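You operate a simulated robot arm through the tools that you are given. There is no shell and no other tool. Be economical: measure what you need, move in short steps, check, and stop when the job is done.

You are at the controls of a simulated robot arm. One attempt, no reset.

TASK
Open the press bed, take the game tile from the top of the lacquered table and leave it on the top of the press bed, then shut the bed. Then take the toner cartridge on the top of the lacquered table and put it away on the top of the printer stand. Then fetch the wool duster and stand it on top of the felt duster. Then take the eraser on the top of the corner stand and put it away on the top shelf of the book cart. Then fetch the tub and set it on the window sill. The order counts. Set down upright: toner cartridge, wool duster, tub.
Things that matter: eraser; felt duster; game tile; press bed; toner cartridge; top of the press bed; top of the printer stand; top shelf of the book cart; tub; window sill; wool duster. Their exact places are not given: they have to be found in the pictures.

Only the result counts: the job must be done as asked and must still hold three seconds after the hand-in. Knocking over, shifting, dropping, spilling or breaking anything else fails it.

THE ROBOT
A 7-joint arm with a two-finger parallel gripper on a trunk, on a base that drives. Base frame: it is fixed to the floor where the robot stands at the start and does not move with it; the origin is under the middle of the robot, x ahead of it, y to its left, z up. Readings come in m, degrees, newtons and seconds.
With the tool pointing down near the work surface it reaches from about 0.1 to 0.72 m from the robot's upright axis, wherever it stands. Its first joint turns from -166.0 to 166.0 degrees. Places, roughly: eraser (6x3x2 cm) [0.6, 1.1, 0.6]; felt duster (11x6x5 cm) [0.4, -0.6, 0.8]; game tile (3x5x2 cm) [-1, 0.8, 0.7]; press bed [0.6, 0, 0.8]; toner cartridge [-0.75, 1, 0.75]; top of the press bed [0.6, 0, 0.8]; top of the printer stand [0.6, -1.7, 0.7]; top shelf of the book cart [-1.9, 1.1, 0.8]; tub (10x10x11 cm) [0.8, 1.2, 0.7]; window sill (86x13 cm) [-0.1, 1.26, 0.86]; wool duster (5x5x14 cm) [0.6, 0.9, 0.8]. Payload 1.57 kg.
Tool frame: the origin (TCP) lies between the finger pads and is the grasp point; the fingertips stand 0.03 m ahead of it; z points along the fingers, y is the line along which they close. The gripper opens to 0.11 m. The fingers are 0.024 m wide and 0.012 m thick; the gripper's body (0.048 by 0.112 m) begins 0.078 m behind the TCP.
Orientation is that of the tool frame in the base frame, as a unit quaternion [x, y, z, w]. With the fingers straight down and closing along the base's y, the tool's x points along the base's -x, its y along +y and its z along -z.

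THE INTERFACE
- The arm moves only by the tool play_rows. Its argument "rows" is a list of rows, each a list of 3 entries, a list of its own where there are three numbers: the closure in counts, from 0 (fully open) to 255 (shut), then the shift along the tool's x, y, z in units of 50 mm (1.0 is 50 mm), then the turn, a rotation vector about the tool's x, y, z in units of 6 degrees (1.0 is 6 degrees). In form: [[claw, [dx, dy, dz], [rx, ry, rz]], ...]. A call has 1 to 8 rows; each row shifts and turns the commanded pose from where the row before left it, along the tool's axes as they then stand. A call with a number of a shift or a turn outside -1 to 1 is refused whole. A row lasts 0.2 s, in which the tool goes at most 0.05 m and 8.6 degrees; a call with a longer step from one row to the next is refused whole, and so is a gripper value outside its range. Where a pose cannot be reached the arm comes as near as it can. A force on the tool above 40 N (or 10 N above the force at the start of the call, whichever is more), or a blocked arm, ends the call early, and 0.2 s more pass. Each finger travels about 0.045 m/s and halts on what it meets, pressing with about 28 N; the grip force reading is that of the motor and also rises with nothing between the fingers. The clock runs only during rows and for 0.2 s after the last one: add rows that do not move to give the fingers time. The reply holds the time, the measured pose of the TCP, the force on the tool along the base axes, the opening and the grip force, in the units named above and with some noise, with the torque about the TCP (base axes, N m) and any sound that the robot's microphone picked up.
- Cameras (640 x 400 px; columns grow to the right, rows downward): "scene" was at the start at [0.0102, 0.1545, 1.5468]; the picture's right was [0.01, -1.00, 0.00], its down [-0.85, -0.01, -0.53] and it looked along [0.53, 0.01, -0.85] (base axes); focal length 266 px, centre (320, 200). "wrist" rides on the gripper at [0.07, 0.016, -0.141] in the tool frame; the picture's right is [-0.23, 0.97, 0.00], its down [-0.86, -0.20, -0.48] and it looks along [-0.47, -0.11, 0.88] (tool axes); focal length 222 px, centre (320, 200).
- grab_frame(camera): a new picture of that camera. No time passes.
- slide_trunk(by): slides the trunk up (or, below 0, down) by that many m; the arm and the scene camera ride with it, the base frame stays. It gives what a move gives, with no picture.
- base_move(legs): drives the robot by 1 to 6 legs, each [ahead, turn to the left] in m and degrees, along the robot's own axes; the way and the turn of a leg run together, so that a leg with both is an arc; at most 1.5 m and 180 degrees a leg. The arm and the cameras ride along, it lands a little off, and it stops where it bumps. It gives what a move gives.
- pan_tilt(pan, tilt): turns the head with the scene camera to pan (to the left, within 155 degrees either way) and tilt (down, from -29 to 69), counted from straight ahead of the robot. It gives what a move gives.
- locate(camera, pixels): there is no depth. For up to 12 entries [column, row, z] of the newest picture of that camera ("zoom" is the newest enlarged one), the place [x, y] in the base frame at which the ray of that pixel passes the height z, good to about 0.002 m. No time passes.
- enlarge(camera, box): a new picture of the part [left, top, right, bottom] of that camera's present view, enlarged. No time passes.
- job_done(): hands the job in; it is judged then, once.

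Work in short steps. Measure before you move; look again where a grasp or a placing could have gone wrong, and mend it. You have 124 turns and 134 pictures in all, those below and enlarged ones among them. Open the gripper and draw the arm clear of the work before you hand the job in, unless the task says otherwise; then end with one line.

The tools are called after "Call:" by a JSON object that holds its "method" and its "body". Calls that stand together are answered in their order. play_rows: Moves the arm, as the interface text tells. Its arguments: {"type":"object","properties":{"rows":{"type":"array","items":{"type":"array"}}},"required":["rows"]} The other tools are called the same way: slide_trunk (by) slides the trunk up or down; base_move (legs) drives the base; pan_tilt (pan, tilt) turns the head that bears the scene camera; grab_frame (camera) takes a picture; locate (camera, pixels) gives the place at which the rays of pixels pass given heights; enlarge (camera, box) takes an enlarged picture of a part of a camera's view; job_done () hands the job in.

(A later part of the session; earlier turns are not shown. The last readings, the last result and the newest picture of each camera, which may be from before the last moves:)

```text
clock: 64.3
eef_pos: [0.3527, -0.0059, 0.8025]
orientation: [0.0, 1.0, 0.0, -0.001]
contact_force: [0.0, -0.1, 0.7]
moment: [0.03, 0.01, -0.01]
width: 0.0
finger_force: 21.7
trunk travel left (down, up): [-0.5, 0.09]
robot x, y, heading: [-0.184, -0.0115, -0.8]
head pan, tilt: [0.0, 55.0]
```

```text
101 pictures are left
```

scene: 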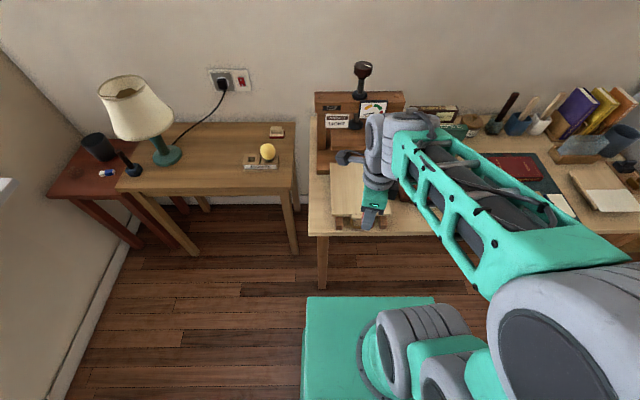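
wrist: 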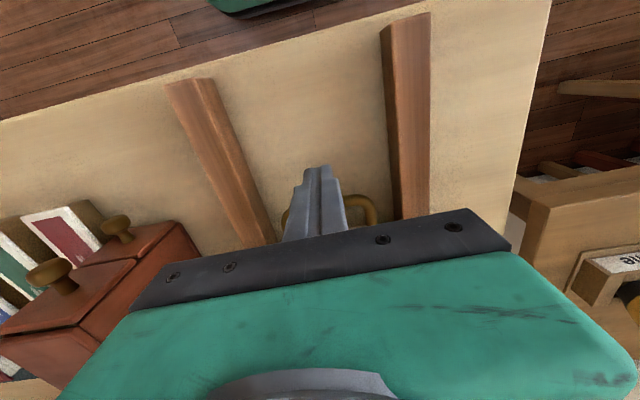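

The bed slides with it. Continue to near the closed position.

Call:
{"method": "play_rows", "body": {"rows": [[255, [-0.4, 0, 0], [0, 0, 0]], [255, [-0.4, 0, 0], [0, 0, 0]], [255, [-0.4, 0, 0], [0, 0, 0]], [255, [-0.4, 0, 0], [0, 0, 0]], [255, [-0.3, 0, 0], [0, 0, 0]], [255, [-0.2, 0, 0], [0, 0, 0]], [255, [-0.2, 0, 0], [0, 0, 0]]]}}

```text
clock: 66.0
eef_pos: [0.4637, -0.0053, 0.8012]
orientation: [-0.001, 1.0, 0.0, -0.004]
contact_force: [-19.3, 0.9, 5.7]
moment: [0.01, 0.18, 0.03]
width: 0.0001
finger_force: 21.1
trunk travel left (down, up): [-0.5, 0.09]
robot x, y, heading: [-0.1867, -0.0107, -1.0]
head pan, tilt: [0.0, 55.0]
```

Force −19 N at x 0.464: near the stop. One more small push, then look.

Call:
{"method": "play_rows", "body": {"rows": [[255, [-0.1, 0, 0], [0, 0, 0]], [255, [0, 0, 0], [0, 0, 0]]]}}

Call:
{"method": "play_rows", "body": {"rows": [[255, [0.4, 0, 0], [0, 0, 0]], [255, [0.4, 0, 0], [0, 0, 0]], [255, [0.4, 0, -0.4], [0, 0, 0]], [255, [0, 0, -1], [0, 0, 0]], [255, [0, 0, -1], [0, 0, 0]], [255, [0, 0, -1], [0, 0, 0]]]}}

Call:
{"method": "grab_frame", "body": {"camera": "wrist"}}

Call:
{"method": "enlarge", "body": {"camera": "scene", "box": [290, 90, 450, 250]}}

```text
clock: 66.4
eef_pos: [0.464, -0.0048, 0.8005]
orientation: [0.0, 1.0, 0.0, -0.009]
contact_force: [-12.4, -0.4, 5.9]
moment: [0.12, 0.08, 0.02]
width: 0.0
finger_force: 22.0
trunk travel left (down, up): [-0.5, 0.09]
robot x, y, heading: [-0.1849, -0.0135, -0.8]
head pan, tilt: [0.0, 55.0]
stopped in row 2: the force on the tool passed its limit at 44 N (the readings are from after the stop); the commanded pose is now the measured one
```

```text
clock: 67.8
eef_pos: [0.4084, -0.0056, 0.9697]
orientation: [0.0, 1.0, 0.0, -0.008]
contact_force: [-0.9, 0.1, 0.9]
moment: [-0.01, -0.01, 0.01]
width: 0.0
finger_force: 20.8
trunk travel left (down, up): [-0.5, 0.09]
robot x, y, heading: [-0.1848, -0.0131, -0.8]
head pan, tilt: [0.0, 55.0]
```

```text
100 pictures are left
```

wrist: 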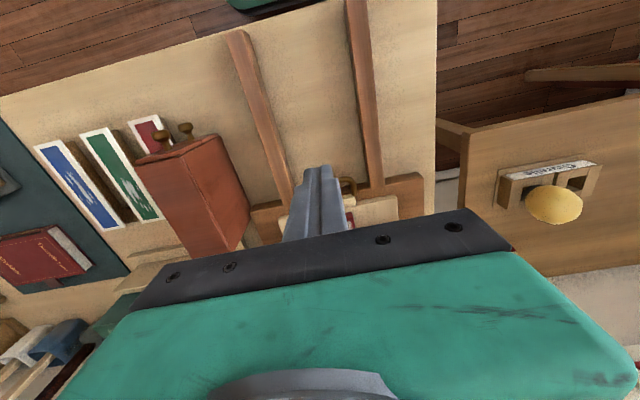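

```text
2.50 times, centred on (370, 170) of scene
```

zoom: 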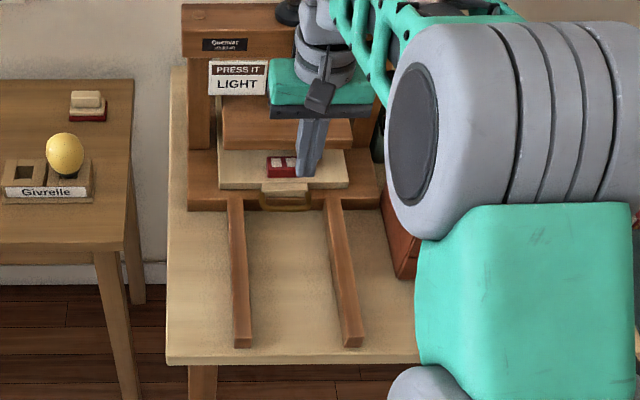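

I check the bed front edge position against the initial x≈0.525.

Call:
{"method": "locate", "body": {"camera": "zoom", "pixels": [[220, 184, 0.8], [348, 183, 0.8], [287, 208, 0.8], [283, 163, 0.82], [283, 178, 0.8], [283, 150, 0.8]]}}

```text
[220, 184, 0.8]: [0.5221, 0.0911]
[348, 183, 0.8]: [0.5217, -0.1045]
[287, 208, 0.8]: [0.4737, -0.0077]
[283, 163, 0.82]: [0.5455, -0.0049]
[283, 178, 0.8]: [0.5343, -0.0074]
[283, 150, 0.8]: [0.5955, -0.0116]
```

The bed is shut (front edge 0.522, bar 0.474, as at the start) with the tile on it. I retract the arm up and turn the tool +90° for the cartridge grasp.

Call:
{"method": "play_rows", "body": {"rows": [[0, [0.95, 0, 0], [0, 0, 0]], [0, [0.95, 0, 0], [0, 0, 0]], [0, [0.95, 0, 0], [0, 0, 0]], [0, [0.95, 0, 0], [0, 0, 0]], [0, [0, 0, -0.95], [0, 0, 0]], [0, [0, 0, -0.95], [0, 0, 0]], [0, [0, 0, 0], [0, 0, 1]], [0, [0, 0, 0], [0, 0, 1]]]}}

Call:
{"method": "play_rows", "body": {"rows": [[0, [0, 0, 0], [0, 0, 1]], [0, [0, 0, 0], [0, 0, 1]], [0, [0, 0, 0], [0, 0, 1]], [0, [0, 0, 0], [0, 0, 1]], [0, [0, 0, 0], [0, 0, 1]], [0, [0, 0, 0], [0, 0, 1]], [0, [0, 0, 0], [0, 0, 1]], [0, [0, 0, 0], [0, 0, 1]]]}}

Call:
{"method": "play_rows", "body": {"rows": [[0, [0, 0, 0], [0, 0, 1]], [0, [0, 0, 0], [0, 0, 1]], [0, [0, 0, 0], [0, 0, 1]], [0, [0, 0, 0], [0, 0, 1]], [0, [0, 0, 0], [0, 0, 1]]]}}

Call:
{"method": "base_move", "body": {"legs": [[-0.7, 0], [0, 91], [0.42, 0]]}}

Call:
{"method": "grab_frame", "body": {"camera": "wrist"}}

Call:
{"method": "grab_frame", "body": {"camera": "scene"}}

```text
clock: 69.6
eef_pos: [0.2201, -0.0049, 1.0692]
orientation: [0.104, 0.995, 0.0, -0.007]
contact_force: [0.4, 0.3, 0.5]
moment: [0.07, 0.02, 0.04]
width: 0.1102
finger_force: 0.1
trunk travel left (down, up): [-0.5, 0.09]
robot x, y, heading: [-0.1845, -0.012, -0.9]
head pan, tilt: [0.0, 55.0]
```

```text
clock: 71.4
eef_pos: [0.2206, -0.006, 1.0685]
orientation: [0.501, 0.865, -0.003, -0.008]
contact_force: [0.3, 0.9, 0.3]
moment: [0.01, 0.01, 0.03]
width: 0.1099
finger_force: 0.0
trunk travel left (down, up): [-0.5, 0.09]
robot x, y, heading: [-0.1831, -0.011, -0.9]
head pan, tilt: [0.0, 55.0]
```

```text
clock: 72.6
eef_pos: [0.2203, -0.0043, 1.0689]
orientation: [0.708, 0.706, -0.006, -0.006]
contact_force: [-0.3, -0.9, 0.5]
moment: [0.0, -0.01, -0.01]
width: 0.1099
finger_force: 0.2
trunk travel left (down, up): [-0.5, 0.09]
robot x, y, heading: [-0.1866, -0.0122, -1.1]
head pan, tilt: [0.0, 55.0]
```

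```text
clock: 82.5
eef_pos: [-0.9055, 0.8264, 1.0673]
orientation: [-0.017, 1.0, -0.008, 0.0]
contact_force: [-1.2, 0.0, 0.0]
moment: [-0.02, -0.01, 0.0]
width: 0.1101
finger_force: 0.1
trunk travel left (down, up): [-0.5, 0.09]
robot x, y, heading: [-0.886, 0.419, 90.9]
head pan, tilt: [0.0, 55.0]
```

```text
98 pictures are left
```

wrist: 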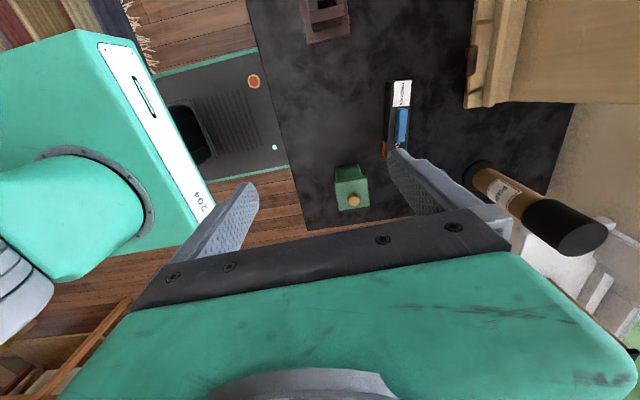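

```text
97 pictures are left
```

scene: 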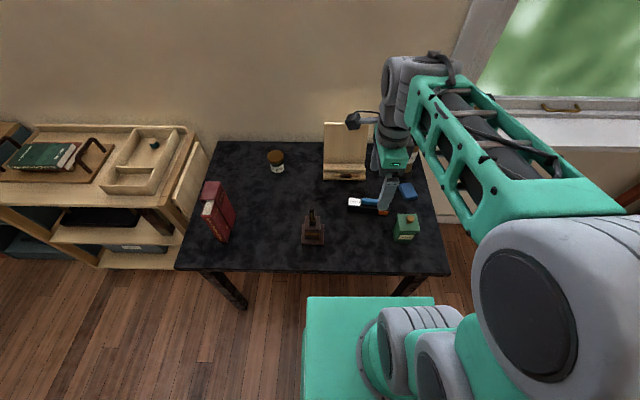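

I enlarge both views of the cartridge to measure it.

Call:
{"method": "enlarge", "body": {"camera": "wrist", "box": [350, 60, 450, 160]}}

Call:
{"method": "enlarge", "body": {"camera": "scene", "box": [330, 170, 430, 240]}}

```text
4.00 times, centred on (400, 110) of wrist
```

zoom: 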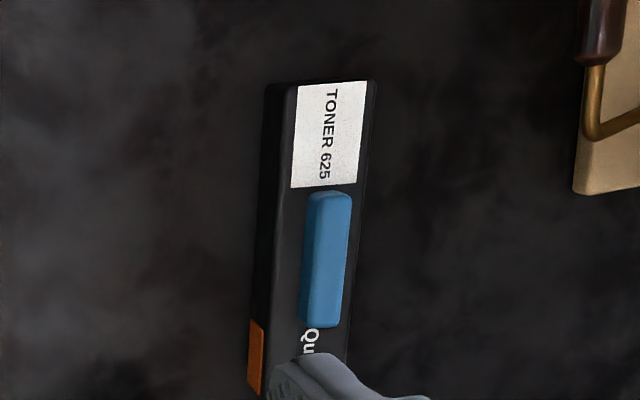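

```text
5.71 times, centred on (380, 205) of scene
```

zoom: 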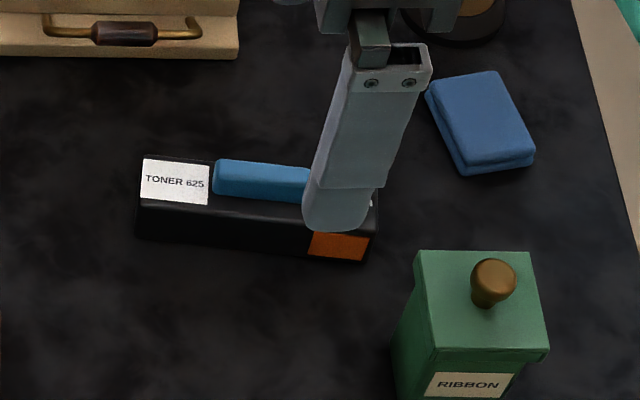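

I triangulate the label's corners in both views.

Call:
{"method": "locate", "body": {"camera": "wrist", "pixels": [[394.25, 81.25, 0.76], [412, 80.75, 0.76], [409.5, 106.25, 0.76], [392.75, 106.75, 0.76], [394.25, 81.25, 0.78], [412, 80.75, 0.78], [391.75, 71.25, 0.76], [413.75, 70, 0.76], [388, 141, 0.76], [407.5, 137.5, 0.76]]}}

Call:
{"method": "locate", "body": {"camera": "scene", "pixels": [[348.5, 205, 0.76], [349, 197.6, 0.76], [360.6, 198.9, 0.76], [359.9, 205.9, 0.76], [348.5, 205, 0.78], [349, 197.6, 0.78], [388, 207.5, 0.76]]}}

```text
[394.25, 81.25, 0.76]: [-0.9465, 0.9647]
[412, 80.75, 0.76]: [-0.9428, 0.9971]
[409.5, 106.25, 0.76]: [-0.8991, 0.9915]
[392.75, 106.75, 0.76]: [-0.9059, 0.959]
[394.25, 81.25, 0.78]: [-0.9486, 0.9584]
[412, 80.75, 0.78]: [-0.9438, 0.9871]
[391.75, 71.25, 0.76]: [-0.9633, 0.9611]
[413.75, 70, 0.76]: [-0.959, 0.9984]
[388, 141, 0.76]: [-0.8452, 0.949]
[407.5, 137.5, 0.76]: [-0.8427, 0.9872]
```

```text
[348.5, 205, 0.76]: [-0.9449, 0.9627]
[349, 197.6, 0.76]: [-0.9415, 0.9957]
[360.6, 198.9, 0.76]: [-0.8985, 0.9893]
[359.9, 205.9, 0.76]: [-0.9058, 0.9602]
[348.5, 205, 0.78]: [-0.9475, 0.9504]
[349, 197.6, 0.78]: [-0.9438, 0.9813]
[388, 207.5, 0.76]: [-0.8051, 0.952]
```

Everything agrees: top at z≈0.76, width ≈4 cm, centre about (-0.88,0.972), axis tilted −6°. I move above it, aligning by +8°.

Call:
{"method": "play_rows", "body": {"rows": [[70, [-0.15, 0.724, 0], [0, 0, 0]], [70, [-0.15, 0.724, 0], [0, 0, 0]], [70, [-0.15, 0.724, 0], [0, 0, 0]], [70, [-0.15, 0.724, 0], [-0.15, 0, 0]], [70, [0, 0, 0.9], [0, 0, 0.7]], [70, [0, 0, 0.9], [0, 0, 0.63]], [70, [0, 0, 0.9], [0, 0, 0]], [70, [0, 0, 0.9], [0, 0, 0]]]}}

Call:
{"method": "grab_frame", "body": {"camera": "wrist"}}

```text
clock: 84.2
eef_pos: [-0.8816, 0.9753, 0.8856]
orientation: [0.053, 0.999, 0.001, 0.0]
contact_force: [-0.4, -0.5, -0.1]
moment: [0.01, 0.0, -0.02]
width: 0.08
finger_force: 0.0
trunk travel left (down, up): [-0.5, 0.09]
robot x, y, heading: [-0.8873, 0.4236, 90.9]
head pan, tilt: [0.0, 55.0]
```

```text
94 pictures are left
```

wrist: 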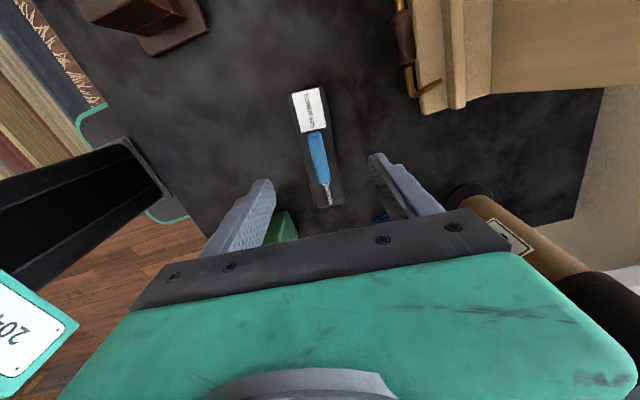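

I check the cartridge's corners from here.

Call:
{"method": "locate", "body": {"camera": "wrist", "pixels": [[290, 95, 0.76], [325, 86, 0.76], [316, 208, 0.76], [343, 204, 0.76], [317, 155, 0.78]]}}

```text
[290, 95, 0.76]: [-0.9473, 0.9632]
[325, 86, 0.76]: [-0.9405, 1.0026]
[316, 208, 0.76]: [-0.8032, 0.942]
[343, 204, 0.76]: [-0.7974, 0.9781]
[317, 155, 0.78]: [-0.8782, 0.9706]
```

Centre ≈(-0.873,0.971), axis −9°: slight correction, then descend to 0.752 and grip.

Call:
{"method": "play_rows", "body": {"rows": [[70, [-0.15, -0.07, 0.4], [0, 0, 0.45]], [70, [0, 0, 0.8], [0, 0, 0]], [70, [0, 0, 0.8], [0, 0, 0]], [70, [0, 0, 0.66], [0, 0, 0]], [200, [0, 0, 0], [0, 0, 0]], [255, [0, 0, 0], [0, 0, 0]], [255, [0, 0, 0], [0, 0, 0]]]}}

Call:
{"method": "grab_frame", "body": {"camera": "wrist"}}

```text
clock: 85.8
eef_pos: [-0.8741, 0.9679, 0.7527]
orientation: [0.077, 0.997, 0.0, 0.0]
contact_force: [0.1, 0.8, -0.3]
moment: [0.13, 0.09, 0.0]
width: 0.0419
finger_force: 17.8
trunk travel left (down, up): [-0.5, 0.09]
robot x, y, heading: [-0.8864, 0.4183, 91.1]
head pan, tilt: [0.0, 55.0]
```

```text
93 pictures are left
```

wrist: 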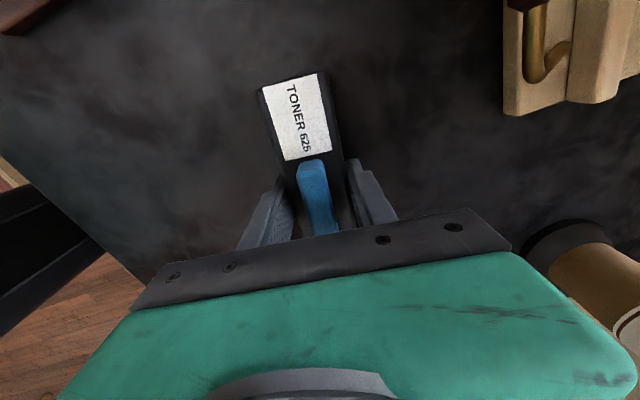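

Gripped at 42 mm. I lift straight up and draw back.

Call:
{"method": "play_rows", "body": {"rows": [[255, [0, 0, -0.2], [0, 0, 0]], [255, [0, 0, -0.7], [0, 0, 0]], [255, [0, 0, -0.95], [0, 0, 0]], [255, [0, 0, -0.95], [0, 0, 0]], [255, [0, 0, -0.95], [0, 0, 0]], [255, [0, 0, -0.95], [0, 0, 0]], [255, [0, 0, -0.95], [0, 0, 0]], [255, [0, 0, -0.3], [0, 0, 0]]]}}

Call:
{"method": "play_rows", "body": {"rows": [[255, [0, -0.95, 0], [0, 0, 0]], [255, [0, -0.95, 0], [0, 0, 0]], [255, [0, -0.95, 0], [0, 0, 0]], [255, [0, -0.8, 0], [0, 0, 0]]]}}

Call:
{"method": "grab_frame", "body": {"camera": "wrist"}}

```text
clock: 87.7
eef_pos: [-0.8742, 0.967, 1.0514]
orientation: [0.076, 0.997, -0.001, 0.0]
contact_force: [0.0, -0.4, -3.1]
moment: [0.03, 0.0, -0.01]
width: 0.0418
finger_force: 27.9
trunk travel left (down, up): [-0.5, 0.09]
robot x, y, heading: [-0.8837, 0.4188, 91.2]
head pan, tilt: [0.0, 55.0]
```

```text
clock: 88.7
eef_pos: [-0.9029, 0.7871, 1.0525]
orientation: [0.077, 0.997, 0.0, 0.001]
contact_force: [0.1, -0.3, -3.5]
moment: [0.03, -0.03, -0.01]
width: 0.0419
finger_force: 27.7
trunk travel left (down, up): [-0.5, 0.09]
robot x, y, heading: [-0.8867, 0.4204, 90.9]
head pan, tilt: [0.0, 55.0]
```

```text
92 pictures are left
```

wrist: 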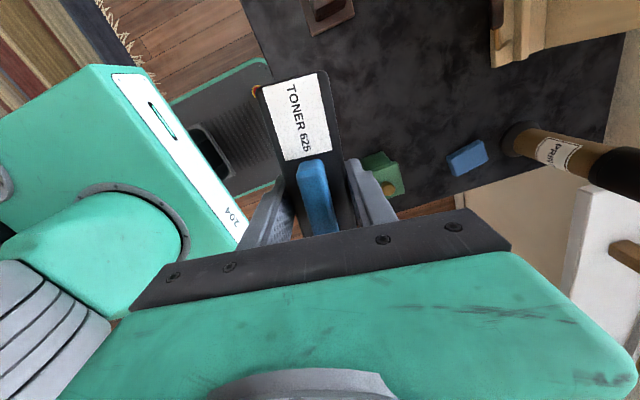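

Held well. I drive back and across toward the printer stand and look.

Call:
{"method": "base_move", "body": {"legs": [[-0.45, 0], [0, -155], [1.4, 0], [0, 60]]}}

Call:
{"method": "pan_tilt", "body": {"pan": -15, "tilt": 40}}

Call:
{"method": "grab_frame", "body": {"camera": "scene"}}

```text
clock: 107.0
eef_pos: [0.0804, -1.3044, 1.0516]
orientation: [0.784, 0.621, 0.0, 0.0]
contact_force: [0.2, 0.2, -2.7]
moment: [0.02, -0.03, 0.01]
width: 0.042
finger_force: 27.7
trunk travel left (down, up): [-0.5, 0.09]
robot x, y, heading: [-0.285, -1.2946, -3.1]
head pan, tilt: [0.0, 55.0]
```

```text
clock: 107.8
eef_pos: [0.08, -1.3044, 1.0514]
orientation: [0.784, 0.621, 0.0, 0.001]
contact_force: [0.4, -0.5, -2.9]
moment: [0.0, -0.02, 0.01]
width: 0.0416
finger_force: 27.4
trunk travel left (down, up): [-0.5, 0.09]
robot x, y, heading: [-0.287, -1.2914, -3.5]
head pan, tilt: [-15.0, 40.0]
```

```text
91 pictures are left
```

scene: 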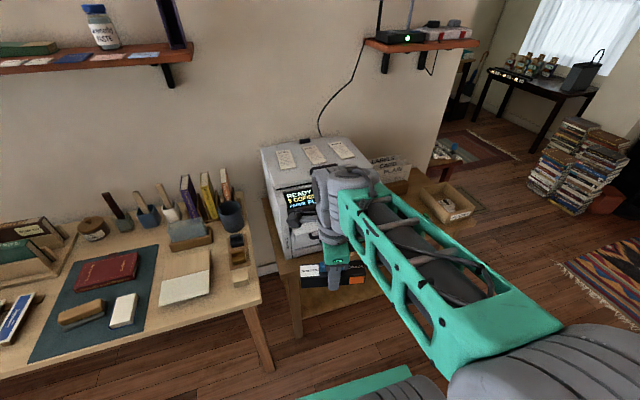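

The stand with the printer is ahead right; free area lies right of/in front of the printer. I shift right by 0.45 m to face it.

Call:
{"method": "base_move", "body": {"legs": [[0, -86.5], [0.5, 0], [0, 90]]}}

Call:
{"method": "pan_tilt", "body": {"pan": 10, "tilt": 45}}

Call:
{"method": "grab_frame", "body": {"camera": "scene"}}

Call:
{"method": "grab_frame", "body": {"camera": "wrist"}}

```text
clock: 118.2
eef_pos: [0.0781, -1.7857, 1.0525]
orientation: [0.772, 0.636, 0.0, 0.0]
contact_force: [-0.4, -0.4, -3.1]
moment: [0.02, 0.03, -0.04]
width: 0.042
finger_force: 28.1
trunk travel left (down, up): [-0.5, 0.09]
robot x, y, heading: [-0.2881, -1.7897, -1.4]
head pan, tilt: [-15.0, 40.0]
```

```text
clock: 119.1
eef_pos: [0.0788, -1.7861, 1.051]
orientation: [0.771, 0.636, 0.0, 0.0]
contact_force: [0.8, 0.3, -2.5]
moment: [0.01, -0.03, 0.01]
width: 0.0418
finger_force: 28.0
trunk travel left (down, up): [-0.5, 0.09]
robot x, y, heading: [-0.2851, -1.7915, -1.1]
head pan, tilt: [10.0, 45.0]
```

```text
90 pictures are left
```

scene: 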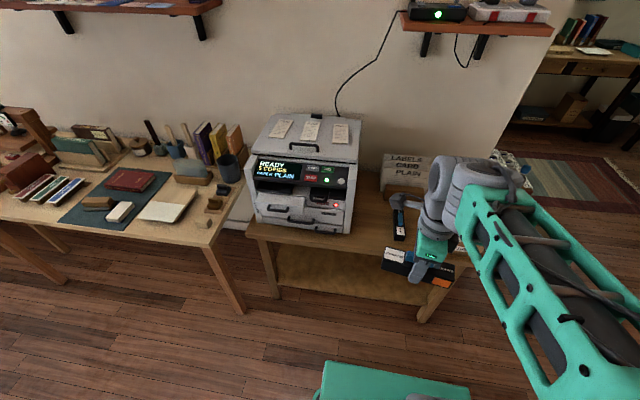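

```text
89 pictures are left
```

wrist: 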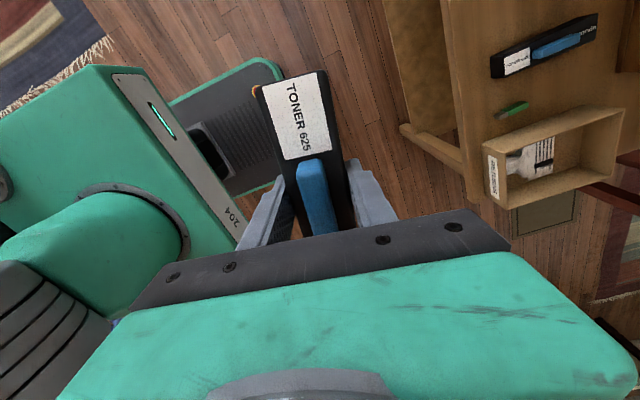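

Another cartridge, a green stick and a box occupy the right of the stand. I locate edges and free space at z≈0.7.

Call:
{"method": "locate", "body": {"camera": "wrist", "pixels": [[441, 10, 0.7], [463, 110, 0.7], [463, 110, 0.66], [490, 60, 0.74], [597, 14, 0.74], [493, 78, 0.74], [514, 110, 0.7], [487, 155, 0.7]]}}

Call:
{"method": "locate", "body": {"camera": "scene", "pixels": [[349, 234, 0.7], [349, 234, 0.66], [247, 235, 0.7], [300, 246, 0.7], [350, 253, 0.7], [300, 246, 0.66], [396, 237, 0.7], [258, 222, 0.7]]}}

Call:
{"method": "enlarge", "body": {"camera": "scene", "box": [230, 100, 490, 310]}}

```text
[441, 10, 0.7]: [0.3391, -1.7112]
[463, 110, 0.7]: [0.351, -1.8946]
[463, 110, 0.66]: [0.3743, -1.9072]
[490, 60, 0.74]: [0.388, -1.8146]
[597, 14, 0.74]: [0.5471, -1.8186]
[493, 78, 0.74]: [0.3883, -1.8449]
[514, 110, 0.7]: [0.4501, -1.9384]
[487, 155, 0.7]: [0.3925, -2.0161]
```

```text
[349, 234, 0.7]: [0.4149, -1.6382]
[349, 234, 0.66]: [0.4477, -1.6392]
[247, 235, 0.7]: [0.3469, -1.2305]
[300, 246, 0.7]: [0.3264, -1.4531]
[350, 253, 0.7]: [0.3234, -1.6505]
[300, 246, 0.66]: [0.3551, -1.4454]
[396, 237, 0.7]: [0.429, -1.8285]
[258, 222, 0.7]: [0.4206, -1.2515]
```

```text
1.90 times, centred on (360, 205) of scene
```

zoom: 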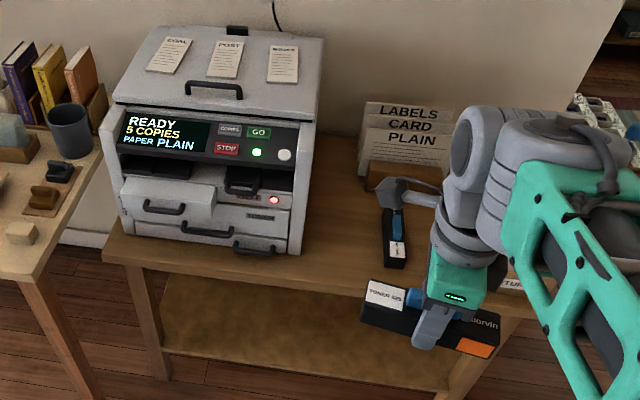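

I refine the stand height with the other cartridge's near end seen by both cameras, while turning the held one −101° so its length lies along x.

Call:
{"method": "locate", "body": {"camera": "scene", "pixels": [[396, 226, 0.74], [396, 226, 0.7], [405, 226, 0.74], [394, 240, 0.7], [394, 240, 0.66]]}}

Call:
{"method": "play_rows", "body": {"rows": [[255, [0, 0, 0], [0, 0, -1]], [255, [0, 0, 0], [0, 0, -1]], [255, [0, 0, 0], [0, 0, -1]], [255, [0, 0, 0], [0, 0, -1]], [255, [0, 0, 0], [0, 0, -1]], [255, [0, 0, 0], [0, 0, -1]], [255, [0, 0, 0], [0, 0, -1]], [255, [0, 0, 0], [0, 0, -1]]]}}

Call:
{"method": "play_rows", "body": {"rows": [[255, [0, 0, 0], [0, 0, -1]], [255, [0, 0, 0], [0, 0, -1]], [255, [0, 0, 0], [0, 0, -1]], [255, [0, 0, 0], [0, 0, -1]], [255, [0, 0, 0], [0, 0, -1]], [255, [0, 0, 0], [0, 0, -1]], [255, [0, 0, 0], [0, 0, -1]], [255, [0, 0, 0], [0, 0, -1]]]}}

Call:
{"method": "grab_frame", "body": {"camera": "wrist"}}

```text
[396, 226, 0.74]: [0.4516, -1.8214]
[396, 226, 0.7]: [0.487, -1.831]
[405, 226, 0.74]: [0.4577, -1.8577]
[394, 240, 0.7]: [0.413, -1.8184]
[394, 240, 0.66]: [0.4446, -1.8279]
```

```text
clock: 120.9
eef_pos: [0.0788, -1.7858, 1.0506]
orientation: [0.445, 0.895, 0.0, 0.0]
contact_force: [-0.6, 0.0, -3.0]
moment: [0.03, 0.0, 0.02]
width: 0.0419
finger_force: 27.8
trunk travel left (down, up): [-0.5, 0.09]
robot x, y, heading: [-0.2848, -1.7908, -1.3]
head pan, tilt: [10.0, 45.0]
```

```text
clock: 122.7
eef_pos: [0.0794, -1.787, 1.0514]
orientation: [0.043, 0.999, 0.0, -0.001]
contact_force: [0.5, 0.3, -2.7]
moment: [-0.04, -0.02, -0.02]
width: 0.0417
finger_force: 28.1
trunk travel left (down, up): [-0.5, 0.09]
robot x, y, heading: [-0.2876, -1.7909, -1.1]
head pan, tilt: [10.0, 45.0]
```

```text
87 pictures are left
```

wrist: 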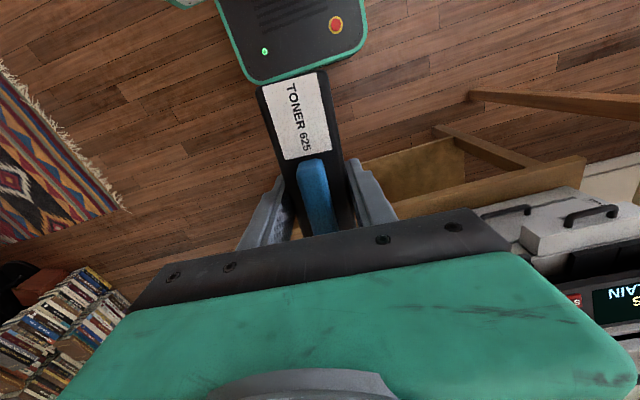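

I turn the last 5° and advance over the gap between the printer (y≈−1.64) and the other cartridge (y≈−1.815).

Call:
{"method": "play_rows", "body": {"rows": [[255, [0, 0, 0], [0, 0, -0.82]], [255, [-0.97, 0.15, 0], [0, 0, 0]], [255, [-0.97, 0.15, 0], [0, 0, 0]], [255, [-0.97, 0.15, 0], [0, 0, 0]], [255, [-0.97, 0.15, 0], [0, 0, 0]], [255, [-0.97, 0.15, 0], [0, 0, 0]], [255, [-0.97, 0.15, 0], [0, 0, 0]], [255, [-0.97, 0.14, 0], [0, 0, 0]]]}}

Call:
{"method": "grab_frame", "body": {"camera": "wrist"}}

Call:
{"method": "grab_frame", "body": {"camera": "scene"}}

```text
clock: 124.5
eef_pos: [0.4157, -1.7349, 1.0493]
orientation: [0.001, 1.0, 0.0, -0.002]
contact_force: [0.5, 0.0, -2.9]
moment: [-0.02, 0.03, 0.01]
width: 0.042
finger_force: 28.2
trunk travel left (down, up): [-0.5, 0.09]
robot x, y, heading: [-0.2877, -1.7896, -1.3]
head pan, tilt: [10.0, 45.0]
```

```text
86 pictures are left
```

wrist: 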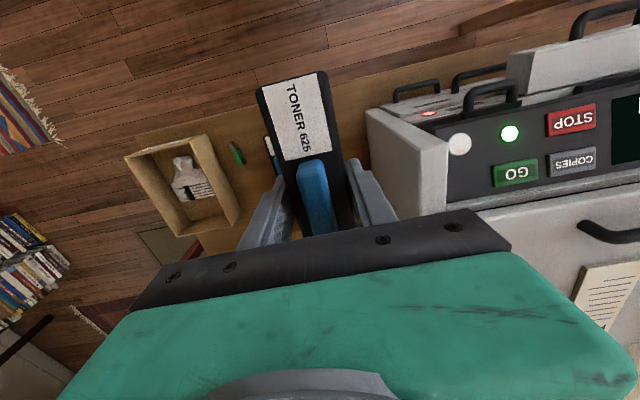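

```text
85 pictures are left
```

scene: 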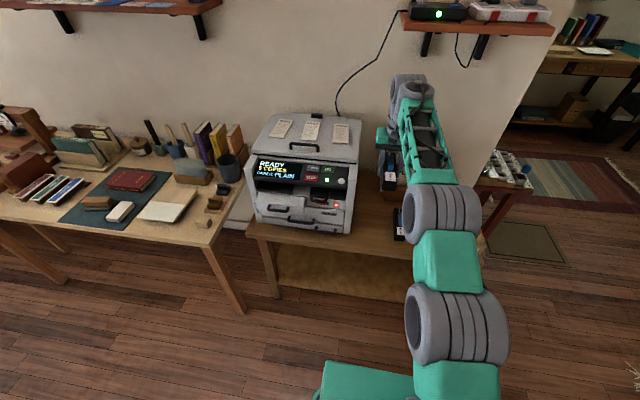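

Reach is near its limit, so I draw the arm back 12 cm and drive ahead 12 cm, and check printer side clearance.

Call:
{"method": "locate", "body": {"camera": "wrist", "pixels": [[368, 110, 0.85], [388, 185, 0.85], [368, 110, 0.9], [388, 185, 0.9], [368, 110, 0.8], [270, 140, 0.7], [278, 170, 0.7], [264, 138, 0.74]]}}

Call:
{"method": "play_rows", "body": {"rows": [[255, [0.8, 0, 0], [0, 0, 0]], [255, [0.8, 0, 0], [0, 0, 0]], [255, [0.8, 0, 0], [0, 0, 0]]]}}

Call:
{"method": "base_move", "body": {"legs": [[0.13, 1.2]]}}

Call:
{"method": "grab_frame", "body": {"camera": "wrist"}}

```text
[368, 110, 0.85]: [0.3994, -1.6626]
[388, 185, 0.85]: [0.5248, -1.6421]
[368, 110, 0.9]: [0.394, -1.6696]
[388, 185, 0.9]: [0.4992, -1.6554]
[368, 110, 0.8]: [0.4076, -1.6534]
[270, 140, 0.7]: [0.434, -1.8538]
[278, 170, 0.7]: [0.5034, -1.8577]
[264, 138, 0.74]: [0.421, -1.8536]
```

```text
clock: 125.3
eef_pos: [0.2959, -1.7331, 1.0493]
orientation: [0.0, 1.0, 0.0, 0.0]
contact_force: [0.2, -0.4, -2.8]
moment: [0.01, -0.03, 0.01]
width: 0.0417
finger_force: 27.5
trunk travel left (down, up): [-0.5, 0.09]
robot x, y, heading: [-0.2857, -1.7891, -1.2]
head pan, tilt: [10.0, 45.0]
```

```text
clock: 126.6
eef_pos: [0.4279, -1.723, 1.0486]
orientation: [-0.01, 1.0, 0.0, -0.001]
contact_force: [0.0, 0.4, -3.2]
moment: [0.04, -0.05, 0.02]
width: 0.0419
finger_force: 28.7
trunk travel left (down, up): [-0.5, 0.09]
robot x, y, heading: [-0.1524, -1.7911, 0.1]
head pan, tilt: [10.0, 45.0]
```

```text
84 pictures are left
```

wrist: 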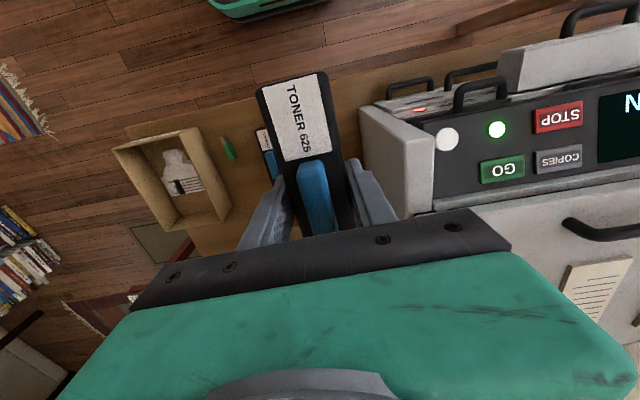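

Printer side is at y≈−1.65, the other cartridge's edge ≈−1.815. I centre at y≈−1.735, x≈0.445 and descend to 0.80.

Call:
{"method": "play_rows", "body": {"rows": [[255, [-0.3, -0.24, 0], [0, 0, 0.2]], [255, [0, 0, 0.83], [0, 0, 0]], [255, [0, 0, 0.83], [0, 0, 0]], [255, [0, 0, 0.83], [0, 0, 0]], [255, [0, 0, 0.83], [0, 0, 0]], [255, [0, 0, 0.83], [0, 0, 0]], [255, [0, 0, 0.83], [0, 0, 0]]]}}

Call:
{"method": "grab_frame", "body": {"camera": "wrist"}}

Call:
{"method": "pan_tilt", "body": {"pan": 12, "tilt": 52}}

Call:
{"method": "grab_frame", "body": {"camera": "scene"}}

```text
clock: 128.2
eef_pos: [0.4444, -1.7367, 0.7998]
orientation: [0.0, 1.0, -0.001, 0.0]
contact_force: [0.9, -0.3, -3.0]
moment: [0.0, 0.04, 0.0]
width: 0.0417
finger_force: 28.0
trunk travel left (down, up): [-0.5, 0.09]
robot x, y, heading: [-0.1553, -1.79, 0.0]
head pan, tilt: [10.0, 45.0]
```

```text
83 pictures are left
```

wrist: 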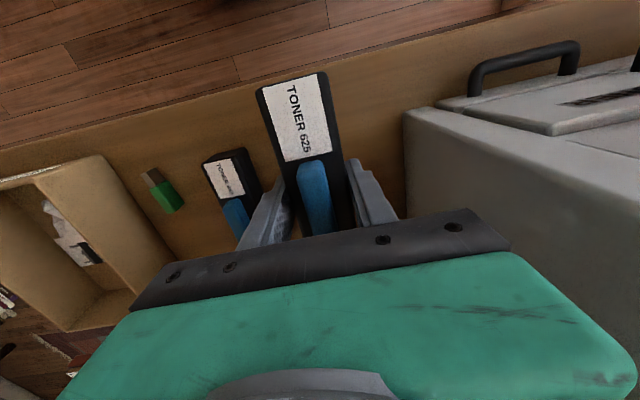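

```text
clock: 128.9
eef_pos: [0.444, -1.7372, 0.7993]
orientation: [0.0, 1.0, 0.001, 0.0]
contact_force: [0.3, 1.0, -4.2]
moment: [0.01, 0.02, 0.03]
width: 0.0419
finger_force: 28.1
trunk travel left (down, up): [-0.5, 0.09]
robot x, y, heading: [-0.1585, -1.7956, 0.2]
head pan, tilt: [12.0, 52.0]
```

```text
82 pictures are left
```

scene: 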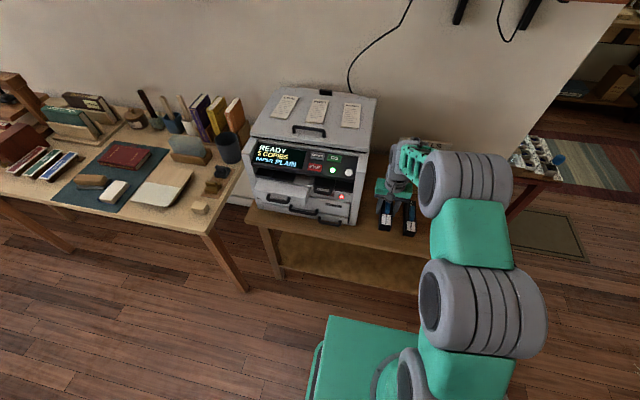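

Good clearance both sides. I lower further in small steps until contact.

Call:
{"method": "play_rows", "body": {"rows": [[255, [0, 0, 0.4], [0, 0, 0]], [255, [0, 0, 0.3], [0, 0, 0]], [255, [0, 0, 0.1], [0, 0, 0]], [255, [0, 0, 0.1], [0, 0, 0]], [255, [0, 0, 0.1], [0, 0, 0]]]}}

Call:
{"method": "enlarge", "body": {"camera": "scene", "box": [340, 160, 440, 260]}}

```text
clock: 130.1
eef_pos: [0.4429, -1.7343, 0.7496]
orientation: [0.0, 1.0, -0.001, 0.0]
contact_force: [0.2, -0.2, -3.3]
moment: [-0.02, 0.0, 0.0]
width: 0.042
finger_force: 28.0
trunk travel left (down, up): [-0.5, 0.09]
robot x, y, heading: [-0.1567, -1.7904, -0.0]
head pan, tilt: [12.0, 52.0]
```

```text
4.00 times, centred on (390, 210) of scene
```

zoom: 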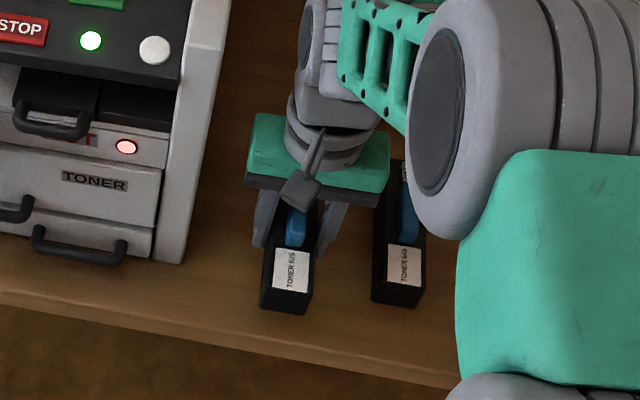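

Still free. Keep lowering by small steps.

Call:
{"method": "play_rows", "body": {"rows": [[255, [0, 0, 0.08], [0, 0, 0]], [255, [0, 0, 0.08], [0, 0, 0]], [255, [0, 0, 0.08], [0, 0, 0]], [255, [0, 0, 0.06], [0, 0, 0]], [255, [0, 0, 0.06], [0, 0, 0]]]}}

```text
clock: 131.3
eef_pos: [0.4434, -1.7341, 0.732]
orientation: [0.0, 1.0, 0.0, -0.001]
contact_force: [-0.4, -0.6, -2.8]
moment: [0.01, 0.01, -0.01]
width: 0.0419
finger_force: 27.9
trunk travel left (down, up): [-0.5, 0.09]
robot x, y, heading: [-0.1584, -1.7928, 0.1]
head pan, tilt: [12.0, 52.0]
```

Call:
{"method": "play_rows", "body": {"rows": [[255, [0, 0, 0.06], [0, 0, 0]], [255, [0, 0, 0.06], [0, 0, 0]], [255, [0, 0, 0.06], [0, 0, 0]]]}}

Call:
{"method": "enlarge", "body": {"camera": "scene", "box": [340, 160, 440, 260]}}

```text
clock: 132.1
eef_pos: [0.4429, -1.7335, 0.7232]
orientation: [0.001, 1.0, 0.0, 0.0]
contact_force: [0.6, -0.2, -3.8]
moment: [0.03, 0.01, 0.01]
width: 0.0417
finger_force: 27.8
trunk travel left (down, up): [-0.5, 0.09]
robot x, y, heading: [-0.1547, -1.7949, -0.1]
head pan, tilt: [12.0, 52.0]
```

```text
4.00 times, centred on (390, 210) of scene
```

zoom: 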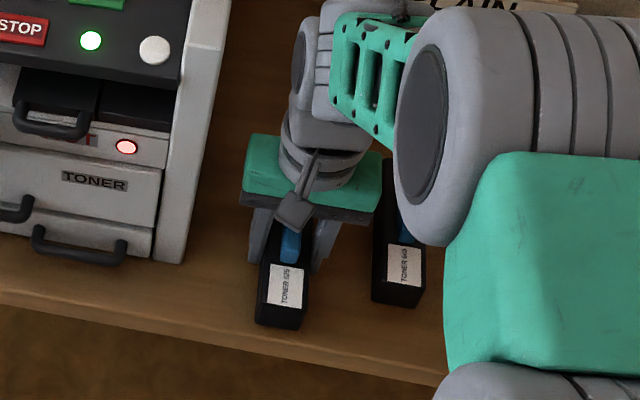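

Not down yet; the near end is close to the stand's front edge, so I shift 2.5 cm inward, then lower more.

Call:
{"method": "play_rows", "body": {"rows": [[255, [-0.5, 0, 0], [0, 0, 0]], [255, [0, 0, 0.08], [0, 0, 0]], [255, [0, 0, 0.08], [0, 0, 0]], [255, [0, 0, 0.08], [0, 0, 0]], [255, [0, 0, 0.06], [0, 0, 0]]]}}

```text
clock: 133.3
eef_pos: [0.4686, -1.7341, 0.7106]
orientation: [-0.001, 1.0, 0.001, 0.002]
contact_force: [-8.6, -2.0, 21.2]
moment: [-0.12, 0.58, 0.02]
width: 0.042
finger_force: 27.8
trunk travel left (down, up): [-0.5, 0.09]
robot x, y, heading: [-0.1575, -1.7921, 0.1]
head pan, tilt: [12.0, 52.0]
```

Contact at z≈0.711. I ease up 1 mm and release, then rise.

Call:
{"method": "play_rows", "body": {"rows": [[255, [0, 0, -0.02], [0, 0, 0]], [140, [0, 0, 0], [0, 0, 0]], [90, [0, 0, 0], [0, 0, 0]], [90, [0, 0, 0], [0, 0, 0]], [90, [0, 0, -0.4], [0, 0, 0]], [90, [0, 0, -0.8], [0, 0, 0]], [90, [0, 0, -1], [0, 0, 0]], [90, [0, 0, -1], [0, 0, 0]]]}}

Call:
{"method": "grab_frame", "body": {"camera": "wrist"}}

```text
clock: 135.1
eef_pos: [0.4692, -1.7331, 0.869]
orientation: [0.001, 1.0, 0.001, -0.001]
contact_force: [0.0, 0.3, -0.3]
moment: [0.02, -0.04, -0.03]
width: 0.0711
finger_force: 0.0
trunk travel left (down, up): [-0.5, 0.09]
robot x, y, heading: [-0.1578, -1.7901, -0.0]
head pan, tilt: [12.0, 52.0]
```

```text
79 pictures are left
```

wrist: 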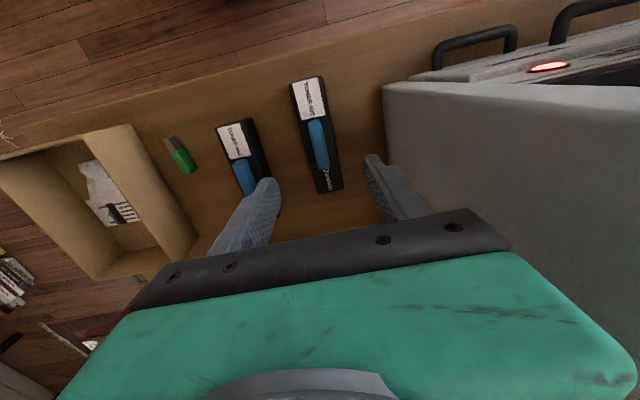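

The cartridge stands well on the stand. I raise and retract the arm, back off, and look at the desk near (0.4,−0.6) for the felt duster.

Call:
{"method": "play_rows", "body": {"rows": [[0, [0, 0, -1], [0, 0, 0]], [0, [0, 0, -1], [0, 0, 0]], [0, [0, 0, -1], [0, 0, 0]], [0, [0, 0, -0.7], [0, 0, 0]], [0, [1, 0, 0], [0, 0, 0]], [0, [1, 0, 0], [0, 0, 0]], [0, [1, 0, 0], [0, 0, 0]], [0, [1, 0, 0], [0, 0, 0]]]}}

Call:
{"method": "base_move", "body": {"legs": [[-0.25, 0], [0, 90], [1.0, 0], [0, -60]]}}

Call:
{"method": "pan_tilt", "body": {"pan": -40, "tilt": 45}}

Call:
{"method": "grab_frame", "body": {"camera": "scene"}}

```text
clock: 136.9
eef_pos: [0.268, -1.7334, 1.0554]
orientation: [0.001, 1.0, 0.0, 0.001]
contact_force: [-0.4, 0.6, -0.8]
moment: [0.03, -0.03, -0.03]
width: 0.11
finger_force: 0.1
trunk travel left (down, up): [-0.5, 0.09]
robot x, y, heading: [-0.1572, -1.7938, -0.1]
head pan, tilt: [12.0, 52.0]
```

```text
clock: 150.0
eef_pos: [-0.109, -0.514, 1.0557]
orientation: [-0.28, 0.96, 0.0, -0.001]
contact_force: [0.5, -0.6, -0.7]
moment: [-0.02, -0.02, -0.01]
width: 0.1099
finger_force: 0.0
trunk travel left (down, up): [-0.5, 0.09]
robot x, y, heading: [-0.4338, -0.7939, 32.3]
head pan, tilt: [12.0, 52.0]
```

```text
clock: 151.2
eef_pos: [-0.109, -0.5148, 1.056]
orientation: [-0.279, 0.96, -0.001, 0.001]
contact_force: [0.1, 0.1, 0.1]
moment: [0.0, -0.02, -0.03]
width: 0.1104
finger_force: 0.2
trunk travel left (down, up): [-0.5, 0.09]
robot x, y, heading: [-0.4366, -0.7893, 32.6]
head pan, tilt: [-40.0, 45.0]
```

```text
78 pictures are left
```

scene: 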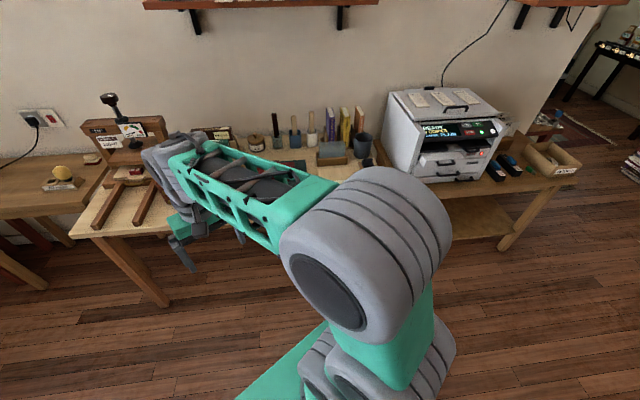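

The arm hides the desk; I turn the robot 60° further left and pan right.

Call:
{"method": "base_move", "body": {"legs": [[0, 57]]}}

Call:
{"method": "pan_tilt", "body": {"pan": -85, "tilt": 45}}

Call:
{"method": "grab_frame", "body": {"camera": "scene"}}

Call:
{"method": "enlarge", "body": {"camera": "scene", "box": [200, 110, 440, 260]}}

```text
clock: 154.2
eef_pos: [-0.5018, -0.3681, 1.0554]
orientation: [0.713, -0.701, 0.0, 0.0]
contact_force: [0.5, -0.1, 0.5]
moment: [0.01, -0.04, -0.01]
width: 0.1099
finger_force: 0.2
trunk travel left (down, up): [-0.5, 0.09]
robot x, y, heading: [-0.4377, -0.7938, 91.3]
head pan, tilt: [-40.0, 45.0]
```

```text
clock: 155.3
eef_pos: [-0.5013, -0.3678, 1.0562]
orientation: [0.714, -0.7, 0.0, 0.0]
contact_force: [0.0, 0.0, -0.2]
moment: [0.02, 0.02, 0.05]
width: 0.1098
finger_force: 0.1
trunk travel left (down, up): [-0.5, 0.09]
robot x, y, heading: [-0.4388, -0.7934, 91.1]
head pan, tilt: [-85.0, 45.0]
```

```text
77 pictures are left
```

scene: 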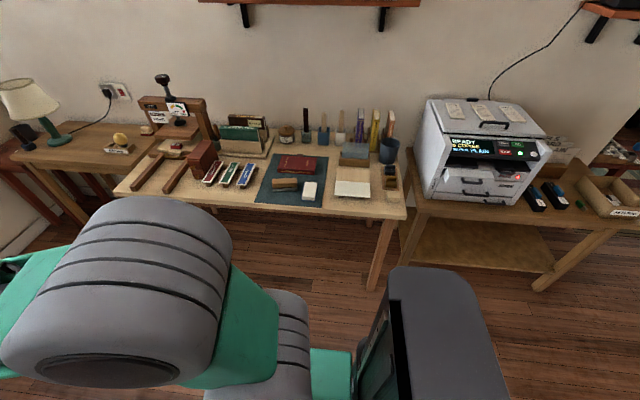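

```text
2.67 times, centred on (320, 185) of scene
```

zoom: 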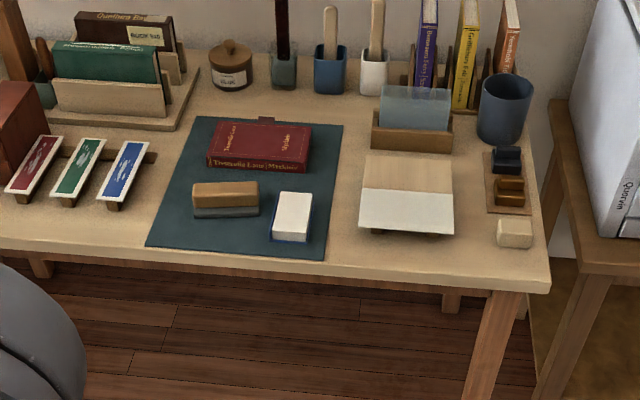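

The wooden block with grey felt at zoom (225,198) looks like the felt duster. I locate it.

Call:
{"method": "locate", "body": {"camera": "zoom", "pixels": [[193, 187, 0.8], [258, 183, 0.8], [259, 204, 0.8], [194, 208, 0.8], [259, 214, 0.75], [195, 217, 0.75], [545, 290, 0.75], [275, 236, 0.77], [312, 195, 0.77]]}}

Call:
{"method": "enlarge", "body": {"camera": "scene", "box": [255, 160, 335, 210]}}

```text
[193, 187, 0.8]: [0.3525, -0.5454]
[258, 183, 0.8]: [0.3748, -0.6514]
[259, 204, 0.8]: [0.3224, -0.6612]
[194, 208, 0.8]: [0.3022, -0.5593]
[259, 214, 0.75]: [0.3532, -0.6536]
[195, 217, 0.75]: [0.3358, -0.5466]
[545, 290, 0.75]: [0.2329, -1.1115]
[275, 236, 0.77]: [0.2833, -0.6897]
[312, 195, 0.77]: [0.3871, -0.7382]
```

```text
8.00 times, centred on (295, 185) of scene
```

zoom: 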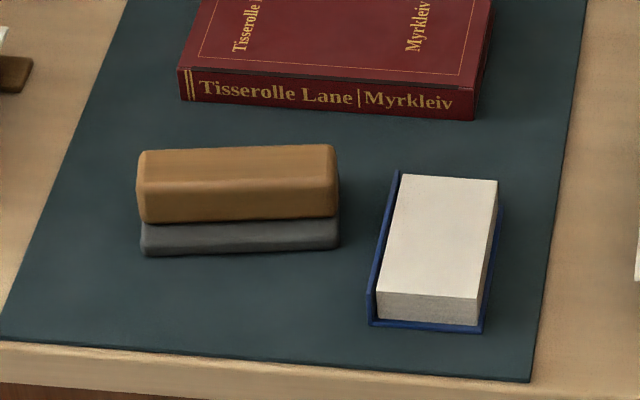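

The felt duster's top is about (0.338,−0.604) at z≈0.80. Now I drive to the lamp desk for the wool duster, keeping clear of the desks.

Call:
{"method": "base_move", "body": {"legs": [[0, -13], [1.4, 0], [0, -78]]}}

Call:
{"method": "pan_tilt", "body": {"pan": 30, "tilt": 40}}

Call:
{"method": "grab_frame", "body": {"camera": "scene"}}

Call:
{"method": "grab_frame", "body": {"camera": "wrist"}}

```text
clock: 166.4
eef_pos: [0.2765, 0.6372, 1.0571]
orientation: [-0.004, 1.0, -0.001, 0.0]
contact_force: [0.3, 0.1, -0.3]
moment: [0.03, 0.01, 0.04]
width: 0.1099
finger_force: 0.1
trunk travel left (down, up): [-0.5, 0.09]
robot x, y, heading: [-0.153, 0.5736, 0.7]
head pan, tilt: [-85.0, 45.0]
```

```text
clock: 168.3
eef_pos: [0.2776, 0.6382, 1.0565]
orientation: [-0.005, 1.0, -0.001, 0.0]
contact_force: [0.6, -0.6, -0.6]
moment: [-0.05, -0.01, -0.02]
width: 0.1102
finger_force: 0.0
trunk travel left (down, up): [-0.5, 0.09]
robot x, y, heading: [-0.1489, 0.5757, 0.5]
head pan, tilt: [30.0, 40.0]
```

```text
74 pictures are left
```

scene: 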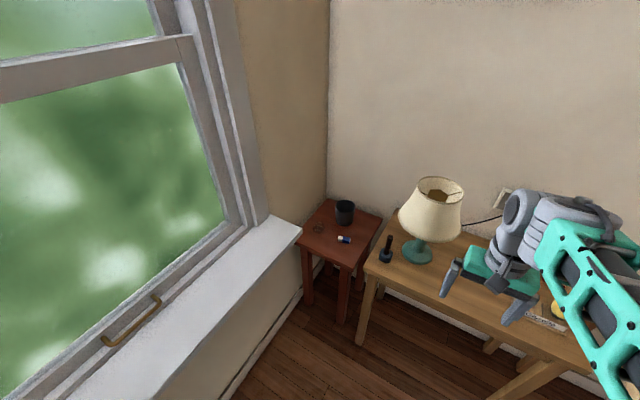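

```text
73 pictures are left
```

wrist: 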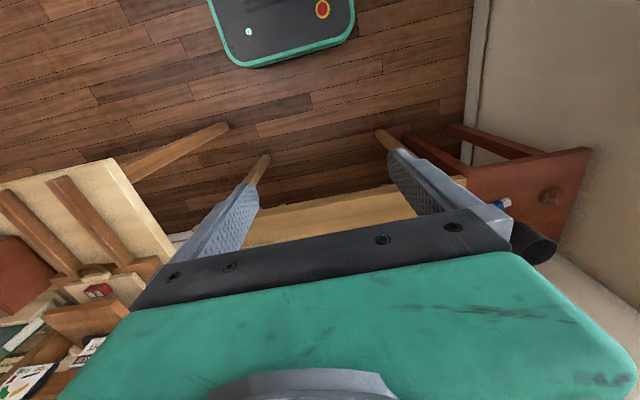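

Call:
{"method": "enlarge", "body": {"camera": "scene", "box": [290, 180, 480, 300]}}

Call:
{"method": "locate", "body": {"camera": "scene", "pixels": [[385, 260, 0.75], [385, 260, 0.7], [390, 236, 0.85], [364, 268, 0.7], [364, 268, 0.75], [298, 243, 0.6], [342, 323, 0], [345, 239, 0.62], [344, 222, 0.6], [416, 255, 0.75], [460, 190, 1.05], [300, 230, 0.86]]}}

```text
3.33 times, centred on (385, 240) of scene
```

zoom: 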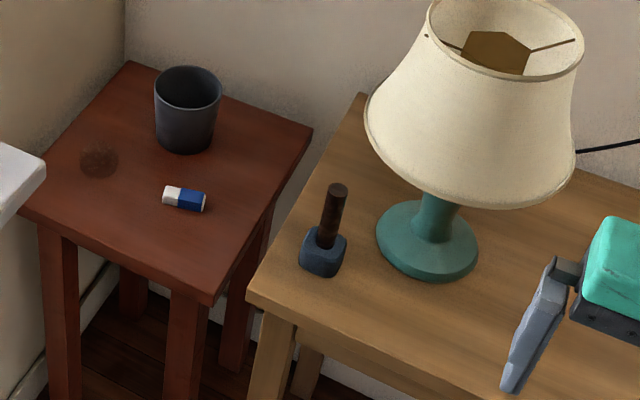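

```text
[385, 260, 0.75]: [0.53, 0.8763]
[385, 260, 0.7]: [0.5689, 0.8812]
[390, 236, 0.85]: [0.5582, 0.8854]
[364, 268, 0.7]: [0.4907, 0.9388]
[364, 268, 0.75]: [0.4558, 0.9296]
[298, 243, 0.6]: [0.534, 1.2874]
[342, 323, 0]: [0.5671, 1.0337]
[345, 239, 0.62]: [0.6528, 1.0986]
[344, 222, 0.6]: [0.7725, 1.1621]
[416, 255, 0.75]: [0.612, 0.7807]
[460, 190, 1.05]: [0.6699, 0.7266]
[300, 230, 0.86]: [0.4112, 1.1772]
```

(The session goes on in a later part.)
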